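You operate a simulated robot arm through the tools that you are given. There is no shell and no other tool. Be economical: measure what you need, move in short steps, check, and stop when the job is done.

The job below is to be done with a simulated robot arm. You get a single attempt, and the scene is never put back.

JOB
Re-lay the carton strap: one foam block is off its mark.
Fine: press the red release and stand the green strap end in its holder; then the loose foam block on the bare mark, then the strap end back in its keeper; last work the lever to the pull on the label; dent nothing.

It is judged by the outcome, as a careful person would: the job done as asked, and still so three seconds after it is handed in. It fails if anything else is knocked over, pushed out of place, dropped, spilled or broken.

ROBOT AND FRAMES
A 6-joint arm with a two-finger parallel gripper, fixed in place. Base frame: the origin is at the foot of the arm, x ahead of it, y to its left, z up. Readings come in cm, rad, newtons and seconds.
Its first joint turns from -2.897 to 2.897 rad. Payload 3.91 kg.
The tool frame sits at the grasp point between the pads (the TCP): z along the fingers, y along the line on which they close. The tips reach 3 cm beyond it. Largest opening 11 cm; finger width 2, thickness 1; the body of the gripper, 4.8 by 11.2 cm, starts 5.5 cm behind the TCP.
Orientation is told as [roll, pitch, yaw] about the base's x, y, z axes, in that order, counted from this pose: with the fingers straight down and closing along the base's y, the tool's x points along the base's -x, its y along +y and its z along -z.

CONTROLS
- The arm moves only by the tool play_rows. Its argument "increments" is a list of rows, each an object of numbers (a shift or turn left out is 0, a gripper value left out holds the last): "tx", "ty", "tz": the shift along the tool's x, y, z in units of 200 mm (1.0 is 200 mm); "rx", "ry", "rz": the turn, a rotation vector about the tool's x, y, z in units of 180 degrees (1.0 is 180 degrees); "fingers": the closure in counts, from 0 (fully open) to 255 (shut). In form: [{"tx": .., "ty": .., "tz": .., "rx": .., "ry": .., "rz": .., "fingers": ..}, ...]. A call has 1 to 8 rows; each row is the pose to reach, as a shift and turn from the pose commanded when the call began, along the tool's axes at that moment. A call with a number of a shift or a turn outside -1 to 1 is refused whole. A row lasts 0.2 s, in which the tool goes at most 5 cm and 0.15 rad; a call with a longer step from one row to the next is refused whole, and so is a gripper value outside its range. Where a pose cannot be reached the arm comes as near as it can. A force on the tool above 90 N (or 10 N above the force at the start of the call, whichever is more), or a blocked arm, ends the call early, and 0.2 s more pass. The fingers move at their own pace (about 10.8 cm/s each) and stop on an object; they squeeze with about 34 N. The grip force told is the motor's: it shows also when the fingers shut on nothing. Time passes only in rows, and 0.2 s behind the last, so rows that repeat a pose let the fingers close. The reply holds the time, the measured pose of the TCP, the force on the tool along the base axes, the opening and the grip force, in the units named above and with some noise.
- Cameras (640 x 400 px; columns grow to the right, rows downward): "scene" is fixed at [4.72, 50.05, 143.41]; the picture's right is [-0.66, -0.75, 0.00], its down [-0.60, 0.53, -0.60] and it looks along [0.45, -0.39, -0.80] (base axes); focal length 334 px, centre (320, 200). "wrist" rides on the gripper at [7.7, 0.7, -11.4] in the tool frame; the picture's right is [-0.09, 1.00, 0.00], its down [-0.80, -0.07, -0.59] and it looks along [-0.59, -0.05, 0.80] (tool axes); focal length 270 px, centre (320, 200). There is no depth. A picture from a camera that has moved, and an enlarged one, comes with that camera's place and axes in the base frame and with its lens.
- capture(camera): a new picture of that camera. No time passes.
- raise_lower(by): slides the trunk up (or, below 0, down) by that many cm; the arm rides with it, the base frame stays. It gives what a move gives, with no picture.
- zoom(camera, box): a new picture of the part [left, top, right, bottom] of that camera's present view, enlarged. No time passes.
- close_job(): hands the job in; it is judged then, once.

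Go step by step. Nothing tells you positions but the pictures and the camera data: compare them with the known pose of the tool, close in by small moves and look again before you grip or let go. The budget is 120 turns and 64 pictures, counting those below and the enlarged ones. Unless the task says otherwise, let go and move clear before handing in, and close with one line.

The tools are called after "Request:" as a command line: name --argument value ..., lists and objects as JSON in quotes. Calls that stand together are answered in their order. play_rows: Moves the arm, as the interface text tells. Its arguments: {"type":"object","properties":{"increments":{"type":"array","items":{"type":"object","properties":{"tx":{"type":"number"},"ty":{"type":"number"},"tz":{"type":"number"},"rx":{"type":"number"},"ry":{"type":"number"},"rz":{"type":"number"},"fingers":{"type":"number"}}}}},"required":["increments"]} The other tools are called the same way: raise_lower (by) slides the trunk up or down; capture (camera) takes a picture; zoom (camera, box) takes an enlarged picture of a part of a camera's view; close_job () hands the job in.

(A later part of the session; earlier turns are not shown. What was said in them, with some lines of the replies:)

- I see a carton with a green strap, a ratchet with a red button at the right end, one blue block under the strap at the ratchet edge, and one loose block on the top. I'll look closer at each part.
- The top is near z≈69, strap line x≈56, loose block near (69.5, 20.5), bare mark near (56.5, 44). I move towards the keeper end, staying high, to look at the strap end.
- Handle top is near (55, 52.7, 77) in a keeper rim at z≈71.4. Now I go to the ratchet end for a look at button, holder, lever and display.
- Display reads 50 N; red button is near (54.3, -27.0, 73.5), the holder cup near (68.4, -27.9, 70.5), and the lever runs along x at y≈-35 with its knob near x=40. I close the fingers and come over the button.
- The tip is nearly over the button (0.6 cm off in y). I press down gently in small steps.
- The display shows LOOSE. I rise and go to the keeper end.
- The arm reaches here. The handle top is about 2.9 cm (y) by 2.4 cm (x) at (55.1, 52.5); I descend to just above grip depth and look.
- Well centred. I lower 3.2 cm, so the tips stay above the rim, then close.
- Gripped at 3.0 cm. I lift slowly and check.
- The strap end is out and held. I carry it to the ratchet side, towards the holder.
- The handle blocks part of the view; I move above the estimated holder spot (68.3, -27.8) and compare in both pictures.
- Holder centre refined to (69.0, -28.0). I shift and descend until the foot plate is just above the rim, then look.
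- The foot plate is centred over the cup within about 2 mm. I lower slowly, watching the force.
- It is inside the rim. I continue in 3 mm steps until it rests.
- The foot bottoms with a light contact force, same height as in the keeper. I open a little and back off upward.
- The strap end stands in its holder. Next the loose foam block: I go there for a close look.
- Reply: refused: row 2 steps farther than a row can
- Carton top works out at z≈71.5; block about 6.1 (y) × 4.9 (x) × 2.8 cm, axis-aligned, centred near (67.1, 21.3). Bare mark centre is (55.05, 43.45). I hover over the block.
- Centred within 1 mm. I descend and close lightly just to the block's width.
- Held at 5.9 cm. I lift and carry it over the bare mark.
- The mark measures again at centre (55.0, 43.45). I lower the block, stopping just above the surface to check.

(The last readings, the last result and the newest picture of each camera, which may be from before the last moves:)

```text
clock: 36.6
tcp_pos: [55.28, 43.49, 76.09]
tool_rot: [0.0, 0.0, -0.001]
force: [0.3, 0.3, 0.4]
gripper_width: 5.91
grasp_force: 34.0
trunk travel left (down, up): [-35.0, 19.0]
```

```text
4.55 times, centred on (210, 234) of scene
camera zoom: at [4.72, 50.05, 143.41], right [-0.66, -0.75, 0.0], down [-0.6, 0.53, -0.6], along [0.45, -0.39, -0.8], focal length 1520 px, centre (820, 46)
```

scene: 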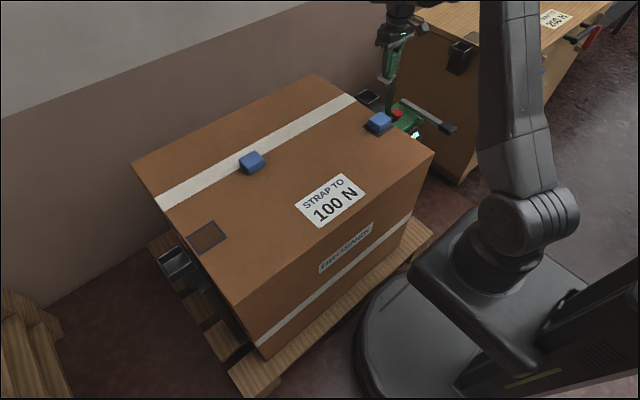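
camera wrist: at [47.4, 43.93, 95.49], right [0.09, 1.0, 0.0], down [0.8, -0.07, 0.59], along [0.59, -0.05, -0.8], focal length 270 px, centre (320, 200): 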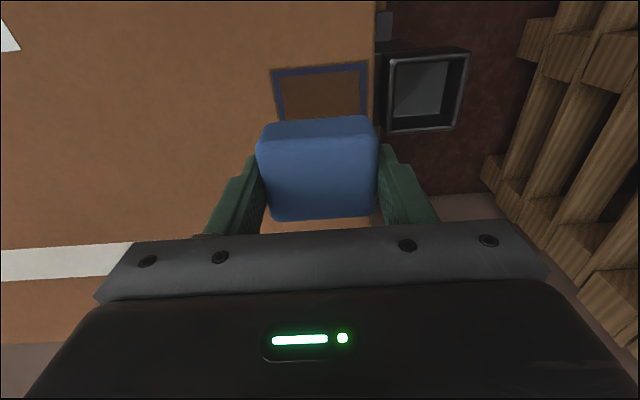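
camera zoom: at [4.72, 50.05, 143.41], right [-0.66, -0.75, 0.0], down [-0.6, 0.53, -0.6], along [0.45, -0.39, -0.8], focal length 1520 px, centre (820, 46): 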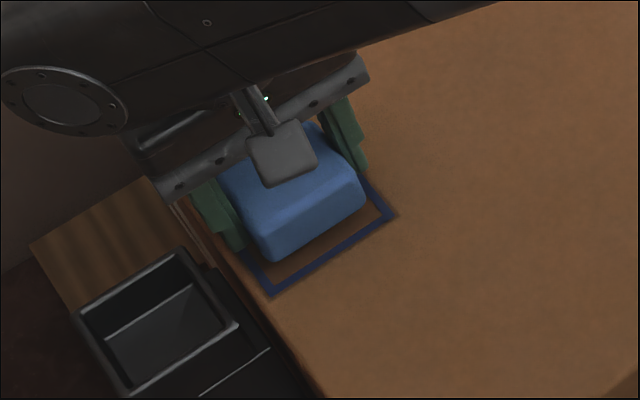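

Slightly too far in +x; I shift 0.3 cm back, set it down and open.

Request:
play_rows --increments '[{"tx": 0.015, "tz": 0.01}, {"tx": 0.015, "tz": 0.025}, {"tx": 0.015, "tz": 0.037}]'

Request:
zoom --camera "wrist" --box '[220, 50, 420, 230]'

```text
clock: 37.4
tcp_pos: [54.95, 43.4, 75.31]
tool_rot: [0.001, 0.001, -0.001]
force: [-0.1, 0.7, 0.1]
gripper_width: 5.9
grasp_force: 33.8
trunk travel left (down, up): [-35.0, 19.0]
```

```text
2.22 times, centred on (320, 140) of wrist
camera zoom: at [47.13, 44.08, 86.84], right [0.09, 1.0, 0.0], down [0.8, -0.07, 0.59], along [0.59, -0.05, -0.8], focal length 601 px, centre (320, 333)
```

zoom: 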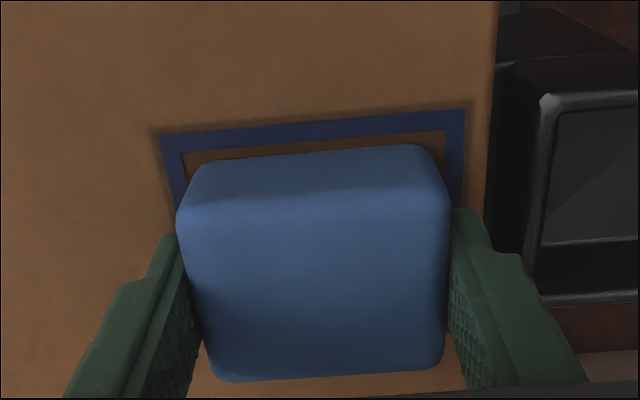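

Request:
play_rows --increments '[{"tz": 0.005}, {"tz": 0.005, "fingers": 92}, {"tz": 0.005}, {"tz": -0.1}, {"tz": -0.3}, {"tz": -0.5}, {"tz": -0.7}]'

Request:
capture --camera "wrist"

```text
clock: 39.0
tcp_pos: [54.86, 43.39, 89.47]
tool_rot: [0.001, 0.0, -0.001]
force: [0.1, -0.4, 0.5]
gripper_width: 7.04
grasp_force: 0.1
trunk travel left (down, up): [-35.0, 19.0]
```

```text
19 pictures are left
camera wrist: at [47.14, 44.0, 100.98], right [0.09, 1.0, 0.0], down [0.8, -0.07, 0.59], along [0.59, -0.05, -0.8], focal length 270 px, centre (320, 200)
```

wrist: 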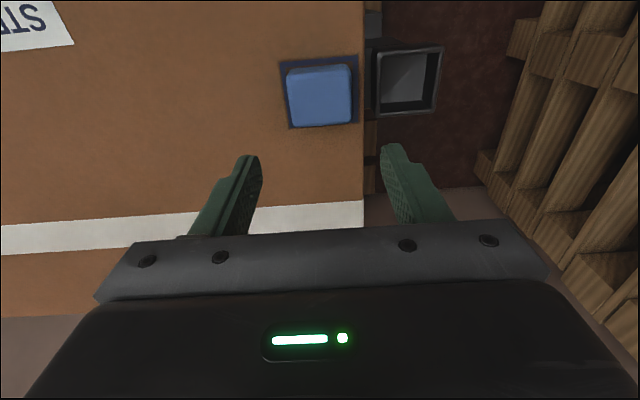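

The block sits inside its mark. I go back to the holder for the strap end.

Request:
play_rows --increments '[{"tx": -0.0445, "ty": -0.2234}, {"tx": -0.089, "ty": -0.4468}, {"tx": -0.1335, "ty": -0.67}, {"tx": -0.178, "ty": -0.8937}]'

Request:
play_rows --increments '[{"tx": -0.0445, "ty": -0.2234}, {"tx": -0.089, "ty": -0.4468}, {"tx": -0.1335, "ty": -0.67}, {"tx": -0.178, "ty": -0.8937}]'

Request:
play_rows --increments '[{"tx": -0.0445, "ty": -0.2234}, {"tx": -0.089, "ty": -0.4468}, {"tx": -0.1335, "ty": -0.67}, {"tx": -0.178, "ty": -0.8937}]'

Request:
play_rows --increments '[{"tx": -0.0445, "ty": -0.2234}, {"tx": -0.089, "ty": -0.4468}, {"tx": -0.1335, "ty": -0.67}, {"tx": -0.178, "ty": -0.8937}, {"tx": -0.178, "ty": -0.8937}]'

Request:
capture --camera "wrist"

```text
clock: 40.0
tcp_pos: [58.36, 25.35, 89.47]
tool_rot: [0.001, 0.0, 0.001]
force: [0.0, -0.1, -1.0]
gripper_width: 7.01
grasp_force: 0.1
trunk travel left (down, up): [-35.0, 19.0]
```

```text
clock: 41.0
tcp_pos: [61.65, 7.74, 89.5]
tool_rot: [0.0, 0.001, 0.002]
force: [-1.2, -0.2, 0.2]
gripper_width: 7.02
grasp_force: 0.0
trunk travel left (down, up): [-35.0, 19.0]
```

```text
clock: 42.0
tcp_pos: [65.41, -10.19, 89.53]
tool_rot: [-0.002, 0.0, 0.0]
force: [0.5, -0.3, 0.0]
gripper_width: 7.03
grasp_force: 0.1
trunk travel left (down, up): [-35.0, 19.0]
```

```text
clock: 43.2
tcp_pos: [69.16, -28.18, 89.63]
tool_rot: [0.001, 0.0, 0.001]
force: [-0.1, 0.5, -0.6]
gripper_width: 7.04
grasp_force: 0.0
trunk travel left (down, up): [-35.0, 19.0]
```

```text
18 pictures are left
camera wrist: at [61.34, -27.53, 101.05], right [0.09, 1.0, 0.0], down [0.8, -0.07, 0.59], along [0.59, -0.05, -0.8], focal length 270 px, centre (320, 200)
```

wrist: 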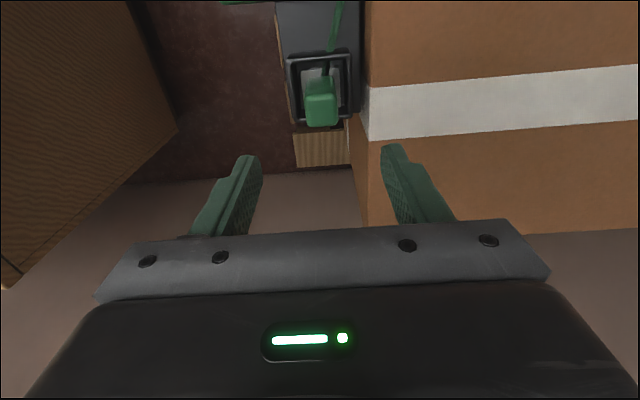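

Request:
play_rows --increments '[{"tz": 0.2, "fingers": 135}, {"tz": 0.4}, {"tz": 0.55}, {"tz": 0.65}, {"tz": 0.73}, {"tz": 0.73, "fingers": 255}, {"tz": 0.73}, {"tz": 0.73}]'

```text
clock: 45.0
tcp_pos: [69.2, -28.17, 74.92]
tool_rot: [0.0, 0.001, 0.0]
force: [0.1, -0.7, -0.1]
gripper_width: 2.98
grasp_force: 34.4
trunk travel left (down, up): [-35.0, 19.0]
```

Request:
play_rows --increments '[{"tz": -0.05}, {"tz": -0.15}, {"tz": -0.3}, {"tz": -0.5}, {"tz": -0.7}]'

Request:
play_rows --increments '[{"tx": 0.036, "ty": 0.2018}, {"tx": 0.072, "ty": 0.4035}, {"tx": 0.108, "ty": 0.605}, {"tx": 0.1437, "ty": 0.807}]'

Request:
play_rows --increments '[{"tx": 0.036, "ty": 0.2018}, {"tx": 0.072, "ty": 0.4035}, {"tx": 0.108, "ty": 0.605}, {"tx": 0.1437, "ty": 0.807}]'

Request:
play_rows --increments '[{"tx": 0.036, "ty": 0.2018}, {"tx": 0.072, "ty": 0.4035}, {"tx": 0.108, "ty": 0.605}, {"tx": 0.1437, "ty": 0.807}]'

Request:
play_rows --increments '[{"tx": 0.036, "ty": 0.2018}, {"tx": 0.072, "ty": 0.4035}, {"tx": 0.108, "ty": 0.605}, {"tx": 0.1437, "ty": 0.807}]'

Request:
play_rows --increments '[{"tx": 0.036, "ty": 0.2018}, {"tx": 0.072, "ty": 0.4035}, {"tx": 0.108, "ty": 0.605}, {"tx": 0.1437, "ty": 0.807}, {"tx": 0.1437, "ty": 0.807}]'

Request:
capture --camera "wrist"

```text
clock: 46.2
tcp_pos: [68.98, -28.07, 88.79]
tool_rot: [-0.001, -0.001, 0.0]
force: [-0.2, 0.7, -1.7]
gripper_width: 2.97
grasp_force: 33.7
trunk travel left (down, up): [-35.0, 19.0]
```

```text
clock: 47.2
tcp_pos: [66.12, -11.78, 88.83]
tool_rot: [-0.001, 0.0, -0.001]
force: [0.1, -0.8, -2.1]
gripper_width: 2.97
grasp_force: 34.4
trunk travel left (down, up): [-35.0, 19.0]
```

```text
clock: 48.2
tcp_pos: [63.34, 4.12, 88.75]
tool_rot: [0.0, 0.0, 0.0]
force: [-0.5, 0.2, -2.0]
gripper_width: 3.0
grasp_force: 33.8
trunk travel left (down, up): [-35.0, 19.0]
```

```text
clock: 49.2
tcp_pos: [60.48, 20.5, 89.03]
tool_rot: [0.0, 0.0, -0.001]
force: [0.2, -0.2, -2.1]
gripper_width: 2.99
grasp_force: 34.3
trunk travel left (down, up): [-35.0, 19.0]
```

```text
clock: 50.2
tcp_pos: [57.91, 36.56, 88.82]
tool_rot: [-0.001, 0.001, 0.001]
force: [0.3, -0.5, -1.8]
gripper_width: 2.99
grasp_force: 34.5
trunk travel left (down, up): [-35.0, 19.0]
```

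```text
clock: 51.4
tcp_pos: [54.82, 52.8, 88.67]
tool_rot: [-0.001, 0.001, 0.001]
force: [-0.5, -0.5, -2.1]
gripper_width: 2.96
grasp_force: 34.0
trunk travel left (down, up): [-35.0, 19.0]
```

```text
17 pictures are left
camera wrist: at [47.03, 53.37, 100.24], right [0.09, 1.0, 0.0], down [0.8, -0.07, 0.59], along [0.59, -0.05, -0.8], focal length 270 px, centre (320, 200)
```

wrist: 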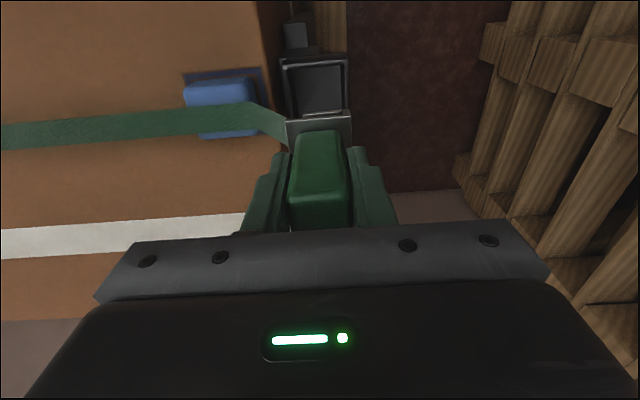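

The strap now lies over the block. I correct y by -0.2 cm and descend into the keeper.

Request:
play_rows --increments '[{"ty": -0.011, "tz": 0.05}, {"ty": -0.011, "tz": 0.25}, {"ty": -0.011, "tz": 0.38}, {"ty": -0.011, "tz": 0.44}, {"ty": -0.011, "tz": 0.5}, {"ty": -0.011, "tz": 0.56}, {"ty": -0.011, "tz": 0.62}]'

Request:
zoom --camera "wrist" --box '[220, 50, 420, 200]'

```text
clock: 53.0
tcp_pos: [54.83, 52.45, 76.29]
tool_rot: [0.001, 0.0, -0.001]
force: [-0.3, 0.2, -1.6]
gripper_width: 3.0
grasp_force: 34.6
trunk travel left (down, up): [-35.0, 19.0]
```

```text
2.67 times, centred on (320, 125) of wrist
camera zoom: at [47.04, 52.98, 87.85], right [0.09, 1.0, 0.0], down [0.8, -0.07, 0.59], along [0.59, -0.05, -0.8], focal length 721 px, centre (320, 400)
```

zoom: 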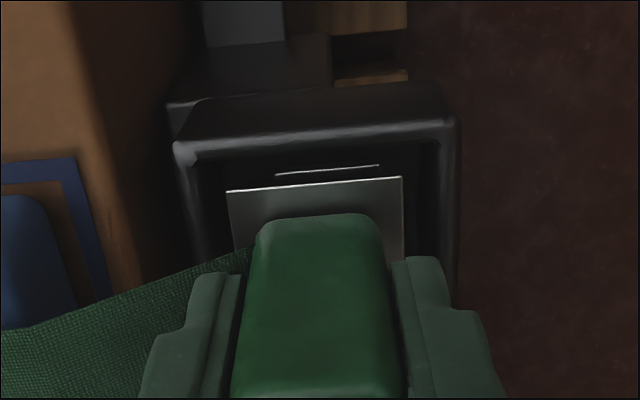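

The plate is inside the keeper. I lower the last centimetre in small steps until contact.

Request:
play_rows --increments '[{"tz": 0.02}, {"tz": 0.04}, {"tz": 0.055}, {"tz": 0.066}, {"tz": 0.072}]'

```text
clock: 54.2
tcp_pos: [54.74, 52.42, 74.95]
tool_rot: [0.0, 0.0, -0.001]
force: [-0.2, -0.3, -2.2]
gripper_width: 3.0
grasp_force: 33.9
trunk travel left (down, up): [-35.0, 19.0]
```

Request:
play_rows --increments '[{"tz": 0.006}, {"tz": 0.012}]'

Request:
zoom --camera "wrist" --box '[220, 50, 420, 200]'

```text
clock: 54.8
tcp_pos: [54.7, 52.36, 74.87]
tool_rot: [-0.001, -0.001, 0.0]
force: [0.7, 0.4, 1.5]
gripper_width: 2.98
grasp_force: 33.6
trunk travel left (down, up): [-35.0, 19.0]
```

```text
2.67 times, centred on (320, 125) of wrist
camera zoom: at [46.98, 53.02, 86.33], right [0.09, 1.0, 0.0], down [0.8, -0.07, 0.6], along [0.59, -0.05, -0.8], focal length 721 px, centre (320, 400)
```

zoom: 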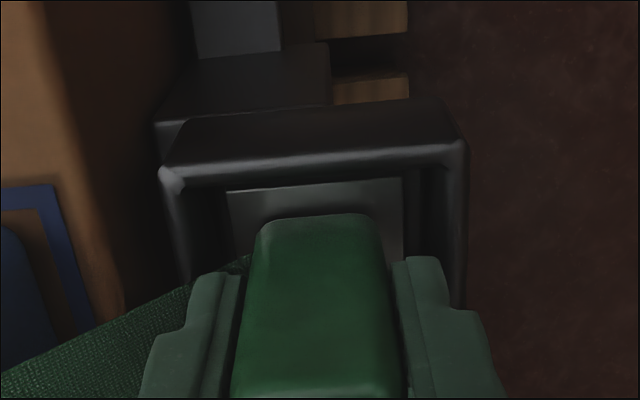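

Contact, and the picture matches the original seating. I release and rise.

Request:
play_rows --increments '[{"tz": 0.0, "fingers": 140}, {"tz": 0.0}, {"tz": -0.05}, {"tz": -0.2}, {"tz": -0.4}, {"tz": -0.6}, {"tz": -0.75}]'

Request:
capture --camera "wrist"

```text
clock: 56.4
tcp_pos: [54.67, 52.48, 89.89]
tool_rot: [0.0, -0.001, 0.002]
force: [-0.7, -0.1, 0.7]
gripper_width: 4.94
grasp_force: 0.1
trunk travel left (down, up): [-35.0, 19.0]
```

```text
14 pictures are left
camera wrist: at [46.82, 53.07, 101.4], right [0.09, 1.0, 0.0], down [0.8, -0.07, 0.59], along [0.59, -0.05, -0.8], focal length 270 px, centre (320, 200)
```

wrist: 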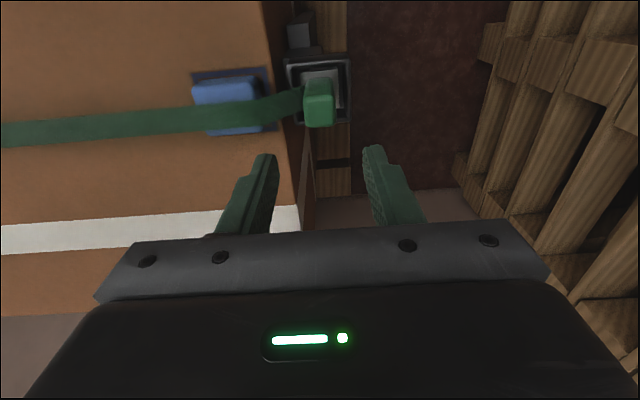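

Strap end seated with strap over both blocks. Now to the lever knob near (40, -35.2, 71).

Request:
play_rows --increments '[{"tx": 0.0367, "ty": -0.2193}, {"tx": 0.0733, "ty": -0.4385}, {"tx": 0.11, "ty": -0.6578}, {"tx": 0.1467, "ty": -0.877}]'

Request:
play_rows --increments '[{"tx": 0.0367, "ty": -0.2193}, {"tx": 0.0733, "ty": -0.4385}, {"tx": 0.11, "ty": -0.6578}, {"tx": 0.1467, "ty": -0.877}]'

Request:
play_rows --increments '[{"tx": 0.0367, "ty": -0.2193}, {"tx": 0.0733, "ty": -0.4385}, {"tx": 0.11, "ty": -0.6578}, {"tx": 0.1467, "ty": -0.877}]'

Request:
play_rows --increments '[{"tx": 0.0367, "ty": -0.2193}, {"tx": 0.0733, "ty": -0.4385}, {"tx": 0.11, "ty": -0.6578}, {"tx": 0.1467, "ty": -0.877}]'

Request:
play_rows --increments '[{"tx": 0.06, "ty": -0.2193}, {"tx": 0.12, "ty": -0.4385}, {"tx": 0.18, "ty": -0.6578}, {"tx": 0.24, "ty": -0.877}, {"tx": 0.25, "ty": -0.877}]'

Request:
capture --camera "wrist"

```text
clock: 57.4
tcp_pos: [51.69, 34.9, 89.96]
tool_rot: [0.0, 0.0, 0.0]
force: [0.8, -0.2, 0.8]
gripper_width: 4.98
grasp_force: 0.0
trunk travel left (down, up): [-35.0, 19.0]
```

```text
clock: 58.4
tcp_pos: [48.8, 17.32, 89.79]
tool_rot: [-0.001, 0.001, -0.001]
force: [-0.3, -0.4, 0.6]
gripper_width: 5.0
grasp_force: 0.1
trunk travel left (down, up): [-35.0, 19.0]
```

```text
clock: 59.4
tcp_pos: [45.86, -0.39, 89.72]
tool_rot: [-0.001, 0.001, 0.001]
force: [0.7, 0.4, 0.5]
gripper_width: 4.94
grasp_force: 0.1
trunk travel left (down, up): [-35.0, 19.0]
```

```text
clock: 60.4
tcp_pos: [43.15, -17.76, 89.95]
tool_rot: [0.0, 0.0, -0.001]
force: [-0.1, 0.2, 0.6]
gripper_width: 4.96
grasp_force: 0.1
trunk travel left (down, up): [-35.0, 19.0]
```

```text
clock: 61.6
tcp_pos: [37.83, -35.56, 89.77]
tool_rot: [0.0, 0.0, 0.0]
force: [-0.2, -0.8, -0.1]
gripper_width: 4.99
grasp_force: 0.0
trunk travel left (down, up): [-35.0, 19.0]
```

```text
13 pictures are left
camera wrist: at [30.05, -34.9, 101.22], right [0.09, 1.0, 0.0], down [0.8, -0.07, 0.59], along [0.59, -0.05, -0.8], focal length 270 px, centre (320, 200)
```

wrist: 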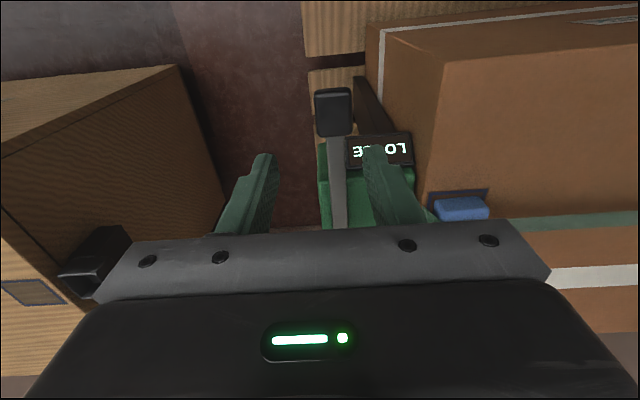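

Request:
zoom --camera "wrist" --box '[280, 70, 440, 170]'

```text
4.00 times, centred on (360, 120) of wrist
camera zoom: at [30.05, -34.9, 101.22], right [0.09, 1.0, 0.0], down [0.8, -0.07, 0.59], along [0.59, -0.05, -0.8], focal length 1081 px, centre (160, 520)
```

zoom: 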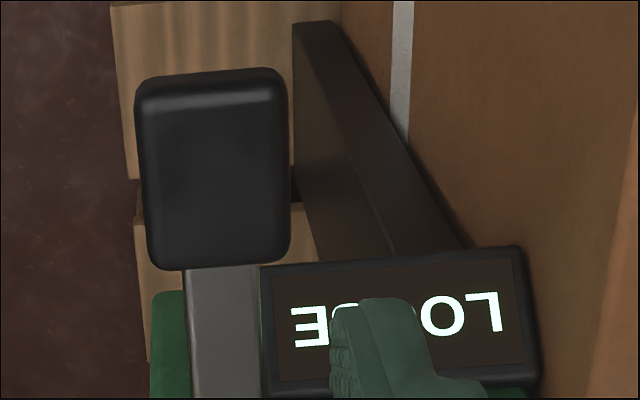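

The knob is about 4.1 cm wide (y), centred near (40.3, -34.5) with top near z 72. I open to 7 cm, straddle it and close.

Request:
play_rows --increments '[{"tx": -0.04, "ty": 0.02, "tz": 0.2, "fingers": 88}, {"tx": -0.08, "ty": 0.04, "tz": 0.4}, {"tx": -0.094, "ty": 0.053, "tz": 0.55}, {"tx": -0.094, "ty": 0.053, "tz": 0.6}]'

Request:
zoom --camera "wrist" --box '[200, 60, 440, 210]'

```text
clock: 62.6
tcp_pos: [39.92, -34.37, 77.75]
tool_rot: [0.0, 0.0, 0.001]
force: [0.7, -0.2, -0.6]
gripper_width: 7.2
grasp_force: 0.0
trunk travel left (down, up): [-35.0, 19.0]
```

```text
2.67 times, centred on (320, 135) of wrist
camera zoom: at [32.06, -33.73, 89.29], right [0.09, 1.0, 0.0], down [0.8, -0.07, 0.59], along [0.59, -0.05, -0.8], focal length 721 px, centre (320, 373)
```

zoom: 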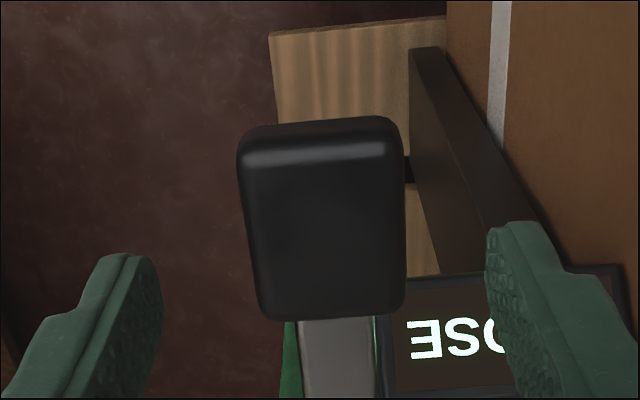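

Request:
play_rows --increments '[{"tx": 0.027, "ty": 0.003, "fingers": 122}, {"tx": 0.027, "ty": 0.003, "tz": 0.1}, {"tx": 0.027, "ty": 0.003, "tz": 0.2}, {"tx": 0.027, "ty": 0.003, "tz": 0.3}, {"tx": 0.027, "ty": 0.003, "tz": 0.3, "fingers": 255}, {"tx": 0.027, "ty": 0.003, "tz": 0.3}]'

```text
clock: 64.0
tcp_pos: [39.19, -34.23, 71.85]
tool_rot: [-0.001, 0.0, 0.0]
force: [1.2, 1.0, -4.3]
gripper_width: 3.98
grasp_force: 45.2
trunk travel left (down, up): [-35.0, 19.0]
```

Knob gripped (4.0 cm). I try a small lift and read the force.

Request:
play_rows --increments '[{"tz": -0.03}, {"tz": -0.06}, {"tz": -0.1}, {"tz": -0.15}]'

Request:
zoom --camera "wrist" --box '[200, 60, 440, 210]'

```text
clock: 65.0
tcp_pos: [39.37, -34.33, 74.62]
tool_rot: [0.003, 0.003, 0.0]
force: [-2.0, 8.4, -43.2]
gripper_width: 3.96
grasp_force: 45.0
trunk travel left (down, up): [-35.0, 19.0]
```

```text
2.67 times, centred on (320, 135) of wrist
camera zoom: at [31.66, -33.64, 86.09], right [0.09, 1.0, 0.0], down [0.8, -0.07, 0.59], along [0.59, -0.05, -0.81], focal length 721 px, centre (320, 373)
```

zoom: 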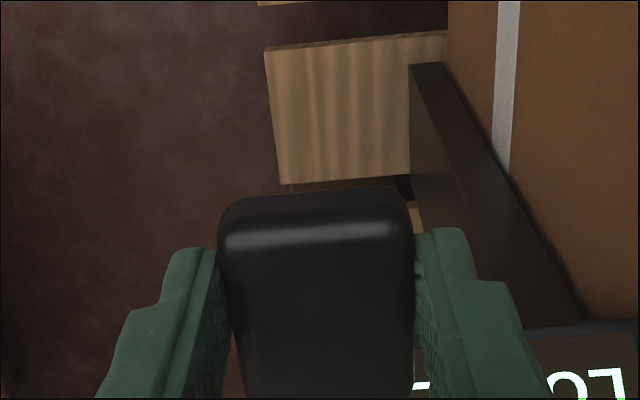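

Request:
zoom --camera "scene" --box '[360, 60, 500, 148]'

```text
4.55 times, centred on (430, 104) of scene
camera zoom: at [4.72, 50.05, 143.41], right [-0.66, -0.75, 0.0], down [-0.6, 0.53, -0.6], along [0.45, -0.39, -0.8], focal length 1520 px, centre (-180, 636)
```

zoom: 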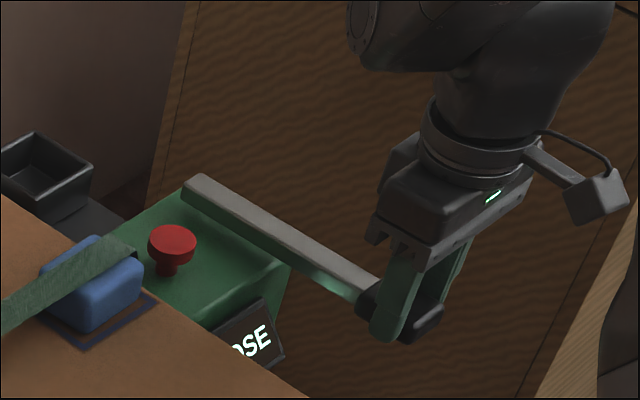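

The lever did not rise; the grip slid up the knob. So it does not lift. I go back down and test sideways motion gently.

Request:
play_rows --increments '[{"tz": 0.05}, {"tz": 0.1}, {"tz": 0.14}, {"tz": 0.14}]'

Request:
play_rows --increments '[{"ty": -0.02}, {"ty": -0.04}, {"ty": -0.06}]'

```text
clock: 66.0
tcp_pos: [39.44, -34.27, 72.25]
tool_rot: [-0.003, -0.004, -0.001]
force: [3.3, 11.2, 10.8]
gripper_width: 3.98
grasp_force: 45.0
trunk travel left (down, up): [-35.0, 19.0]
```

```text
clock: 66.8
tcp_pos: [39.38, -34.33, 71.83]
tool_rot: [0.016, 0.007, -0.006]
force: [32.4, 65.8, 5.7]
gripper_width: 3.97
grasp_force: 45.2
trunk travel left (down, up): [-35.0, 19.0]
stopped in row 3: the force on the tool passed its limit (the readings are from after the stop); the commanded pose is now the measured one
```

Blocked sideways (-y) too. I test gently downward.

Request:
play_rows --increments '[{"tz": 0.02}, {"tz": 0.05}, {"tz": 0.08}]'

```text
clock: 67.6
tcp_pos: [39.35, -34.35, 70.42]
tool_rot: [0.01, 0.004, -0.006]
force: [27.5, 75.8, 11.8]
gripper_width: 3.95
grasp_force: 45.1
trunk travel left (down, up): [-35.0, 19.0]
```

Request:
play_rows --increments '[{"ty": 0.01}, {"ty": 0.02}]'

Request:
zoom --camera "scene" --box '[360, 60, 500, 148]'

```text
clock: 68.2
tcp_pos: [39.38, -34.2, 70.19]
tool_rot: [0.008, 0.003, -0.006]
force: [20.1, 51.4, 2.9]
gripper_width: 3.95
grasp_force: 44.5
trunk travel left (down, up): [-35.0, 19.0]
```

```text
4.55 times, centred on (430, 104) of scene
camera zoom: at [4.72, 50.05, 143.41], right [-0.66, -0.75, 0.0], down [-0.6, 0.53, -0.6], along [0.45, -0.39, -0.8], focal length 1520 px, centre (-180, 636)
```

zoom: 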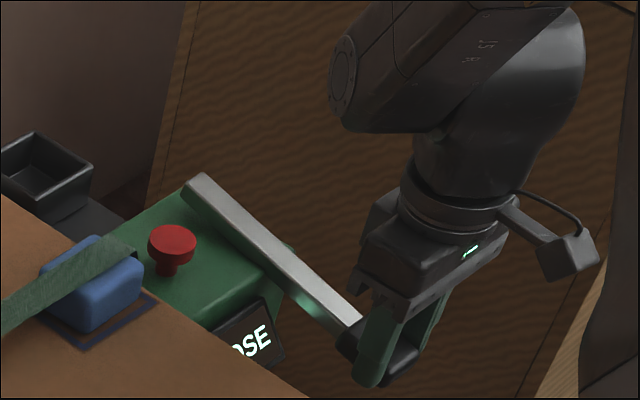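

The lever pivots downward — a push-down stroke. I release, rise, close to a fist, and look at where the knob is.

Request:
play_rows --increments '[{"tz": 0.0, "fingers": 125}, {"tz": 0.0}, {"tz": -0.2}, {"tz": -0.4}, {"tz": -0.4, "tx": -0.04, "fingers": 255}, {"tz": -0.4, "tx": -0.05}, {"tz": -0.4, "tx": -0.05}]'

Request:
capture --camera "wrist"

```text
clock: 69.8
tcp_pos: [40.28, -34.55, 78.25]
tool_rot: [0.012, 0.004, -0.006]
force: [-0.2, -0.6, -0.3]
gripper_width: 0.02
grasp_force: 34.0
trunk travel left (down, up): [-35.0, 19.0]
```

```text
7 pictures are left
camera wrist: at [32.58, -34.0, 89.76], right [0.09, 1.0, 0.01], down [0.8, -0.08, 0.59], along [0.59, -0.05, -0.81], focal length 270 px, centre (320, 200)
```

wrist: 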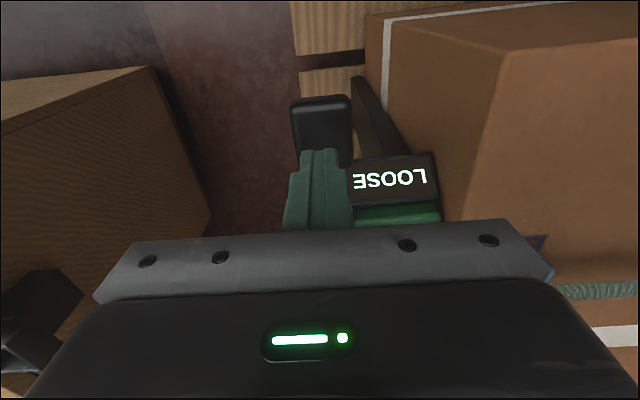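

Knob is straight below the fist and the display is readable from here. I push down about 5 cm of stroke and read.

Request:
play_rows --increments '[{"tz": 0.14, "ty": 0.01}, {"tz": 0.21, "ty": 0.01}, {"tz": 0.28, "ty": 0.01, "tx": -0.01}, {"tz": 0.35, "ty": 0.01, "tx": -0.025}, {"tz": 0.41, "ty": 0.01, "tx": -0.035}]'

```text
clock: 71.0
tcp_pos: [40.93, -34.2, 70.38]
tool_rot: [0.009, 0.002, -0.006]
force: [-3.2, 1.6, 28.5]
gripper_width: 0.01
grasp_force: 33.7
trunk travel left (down, up): [-35.0, 19.0]
```

Request:
zoom --camera "wrist" --box '[260, 60, 460, 220]'

```text
2.50 times, centred on (360, 140) of wrist
camera zoom: at [33.11, -33.73, 81.82], right [0.09, 1.0, 0.01], down [0.8, -0.08, 0.59], along [0.59, -0.05, -0.8], focal length 676 px, centre (220, 350)
```

zoom: 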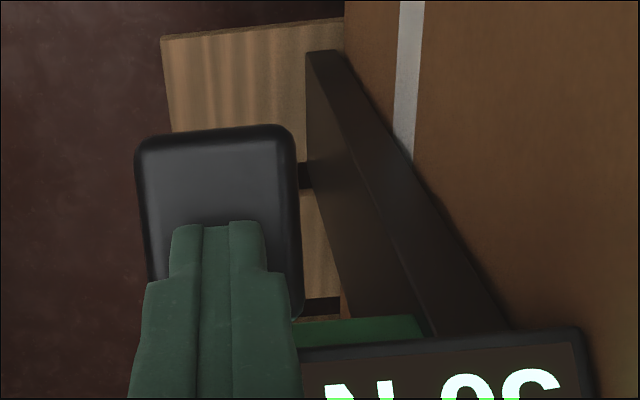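

It has left LOOSE and reads about 30 N. I press 3 cm further, still well short of 100, then rise for a full reading.

Request:
play_rows --increments '[{"tz": 0.05, "tx": -0.01}, {"tz": 0.1, "tx": -0.02}, {"tz": 0.15, "tx": -0.03}]'

Request:
play_rows --increments '[{"tz": -0.05, "tx": 0.01}, {"tz": -0.15, "tx": 0.03}, {"tz": -0.35, "tx": 0.06}, {"tz": -0.55, "tx": 0.06}, {"tz": -0.55, "tx": 0.06}]'

Request:
capture --camera "wrist"

```text
clock: 71.5
tcp_pos: [40.92, -34.26, 70.22]
tool_rot: [0.002, -0.007, -0.006]
force: [-21.6, 17.6, 62.6]
gripper_width: 0.02
grasp_force: 34.2
trunk travel left (down, up): [-35.0, 19.0]
stopped in row 2: the force on the tool passed its limit (the readings are from after the stop); the commanded pose is now the measured one
```

```text
clock: 72.7
tcp_pos: [40.2, -34.49, 80.58]
tool_rot: [0.005, -0.004, -0.006]
force: [0.3, 0.0, -0.1]
gripper_width: 0.0
grasp_force: 33.9
trunk travel left (down, up): [-35.0, 19.0]
```

```text
5 pictures are left
camera wrist: at [32.28, -33.97, 92.12], right [0.09, 1.0, 0.01], down [0.8, -0.08, 0.6], along [0.59, -0.05, -0.8], focal length 270 px, centre (320, 200)
```

wrist: 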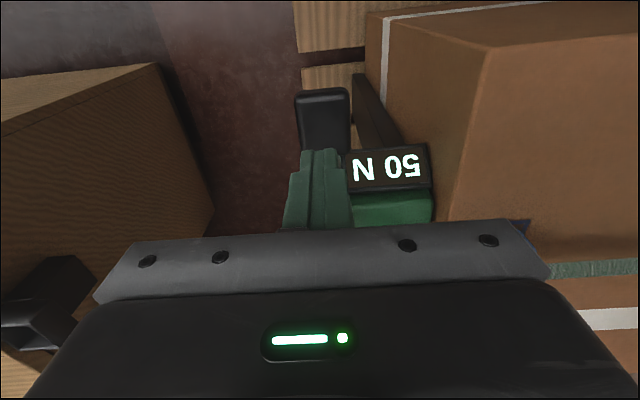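

After one full stroke (stop felt at the bottom) it reads 50 N and holds. A second identical stroke should bring it to about 100 N; I repeat it without hitting the stop, then read.

Request:
play_rows --increments '[{"tz": 0.2, "ty": 0.01}, {"tz": 0.27, "ty": 0.01}, {"tz": 0.34, "ty": 0.01, "tx": -0.01}, {"tz": 0.41, "ty": 0.01, "tx": -0.02}, {"tz": 0.47, "ty": 0.01, "tx": -0.032}, {"tz": 0.508, "ty": 0.01, "tx": -0.037}]'

Request:
play_rows --increments '[{"tz": -0.05, "tx": 0.01}, {"tz": -0.15, "tx": 0.03}, {"tz": -0.35, "tx": 0.035}, {"tz": -0.52, "tx": 0.035}, {"tz": -0.52, "tx": 0.035}]'

Request:
capture --camera "wrist"

```text
clock: 74.1
tcp_pos: [40.88, -34.25, 70.55]
tool_rot: [0.006, -0.005, -0.009]
force: [0.2, 1.1, 3.6]
gripper_width: 0.0
grasp_force: 33.7
trunk travel left (down, up): [-35.0, 19.0]
```

```text
clock: 75.3
tcp_pos: [40.05, -34.43, 80.99]
tool_rot: [0.005, -0.003, -0.008]
force: [0.6, 0.2, -0.3]
gripper_width: 0.0
grasp_force: 34.1
trunk travel left (down, up): [-35.0, 19.0]
```

```text
4 pictures are left
camera wrist: at [32.27, -33.82, 92.39], right [0.09, 1.0, 0.01], down [0.8, -0.08, 0.6], along [0.59, -0.05, -0.8], focal length 270 px, centre (320, 200)
```

wrist: 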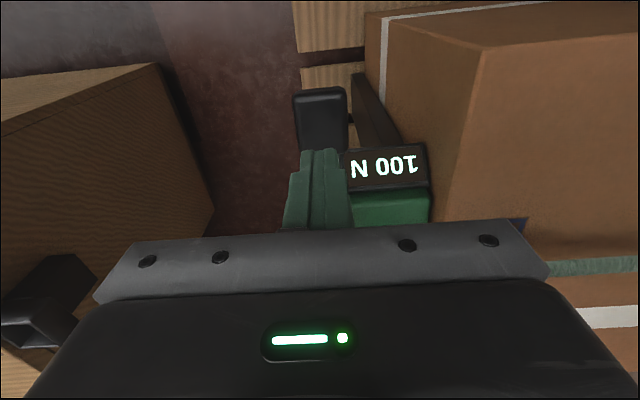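

100 N it is. I move clear upward and take a last scene check.

Request:
play_rows --increments '[{"tz": -0.2}, {"tz": -0.4}, {"tz": -0.6, "fingers": 0}, {"tz": -0.75}, {"tz": -0.75}]'

Request:
capture --camera "scene"

Request:
zoom --camera "scene" --box '[130, 190, 270, 278]'

```text
clock: 76.5
tcp_pos: [39.93, -34.53, 96.04]
tool_rot: [0.006, -0.003, -0.007]
force: [-0.1, 0.3, -0.9]
gripper_width: 10.99
grasp_force: 0.0
trunk travel left (down, up): [-35.0, 19.0]
```

```text
3 pictures are left
```

scene: 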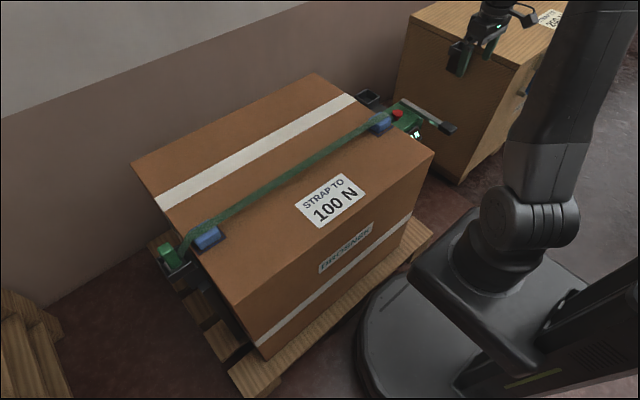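

```text
4.55 times, centred on (200, 234) of scene
camera zoom: at [4.72, 50.05, 143.41], right [-0.66, -0.75, 0.0], down [-0.6, 0.53, -0.6], along [0.45, -0.39, -0.8], focal length 1520 px, centre (866, 46)
```

zoom: 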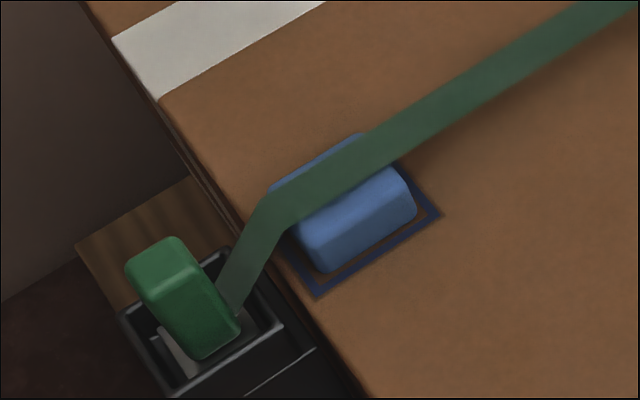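

The block is on its mark, the strap runs over both blocks with its end in the keeper, the display showed 100 N, and the arm is clear. I'm handing in.

Request:
close_job

```text
The job is handed in.
```

The loose foam block is on its mark, the strap end is back in its keeper with the strap over both blocks, and the display read 100 N before I moved the arm clear and handed in.
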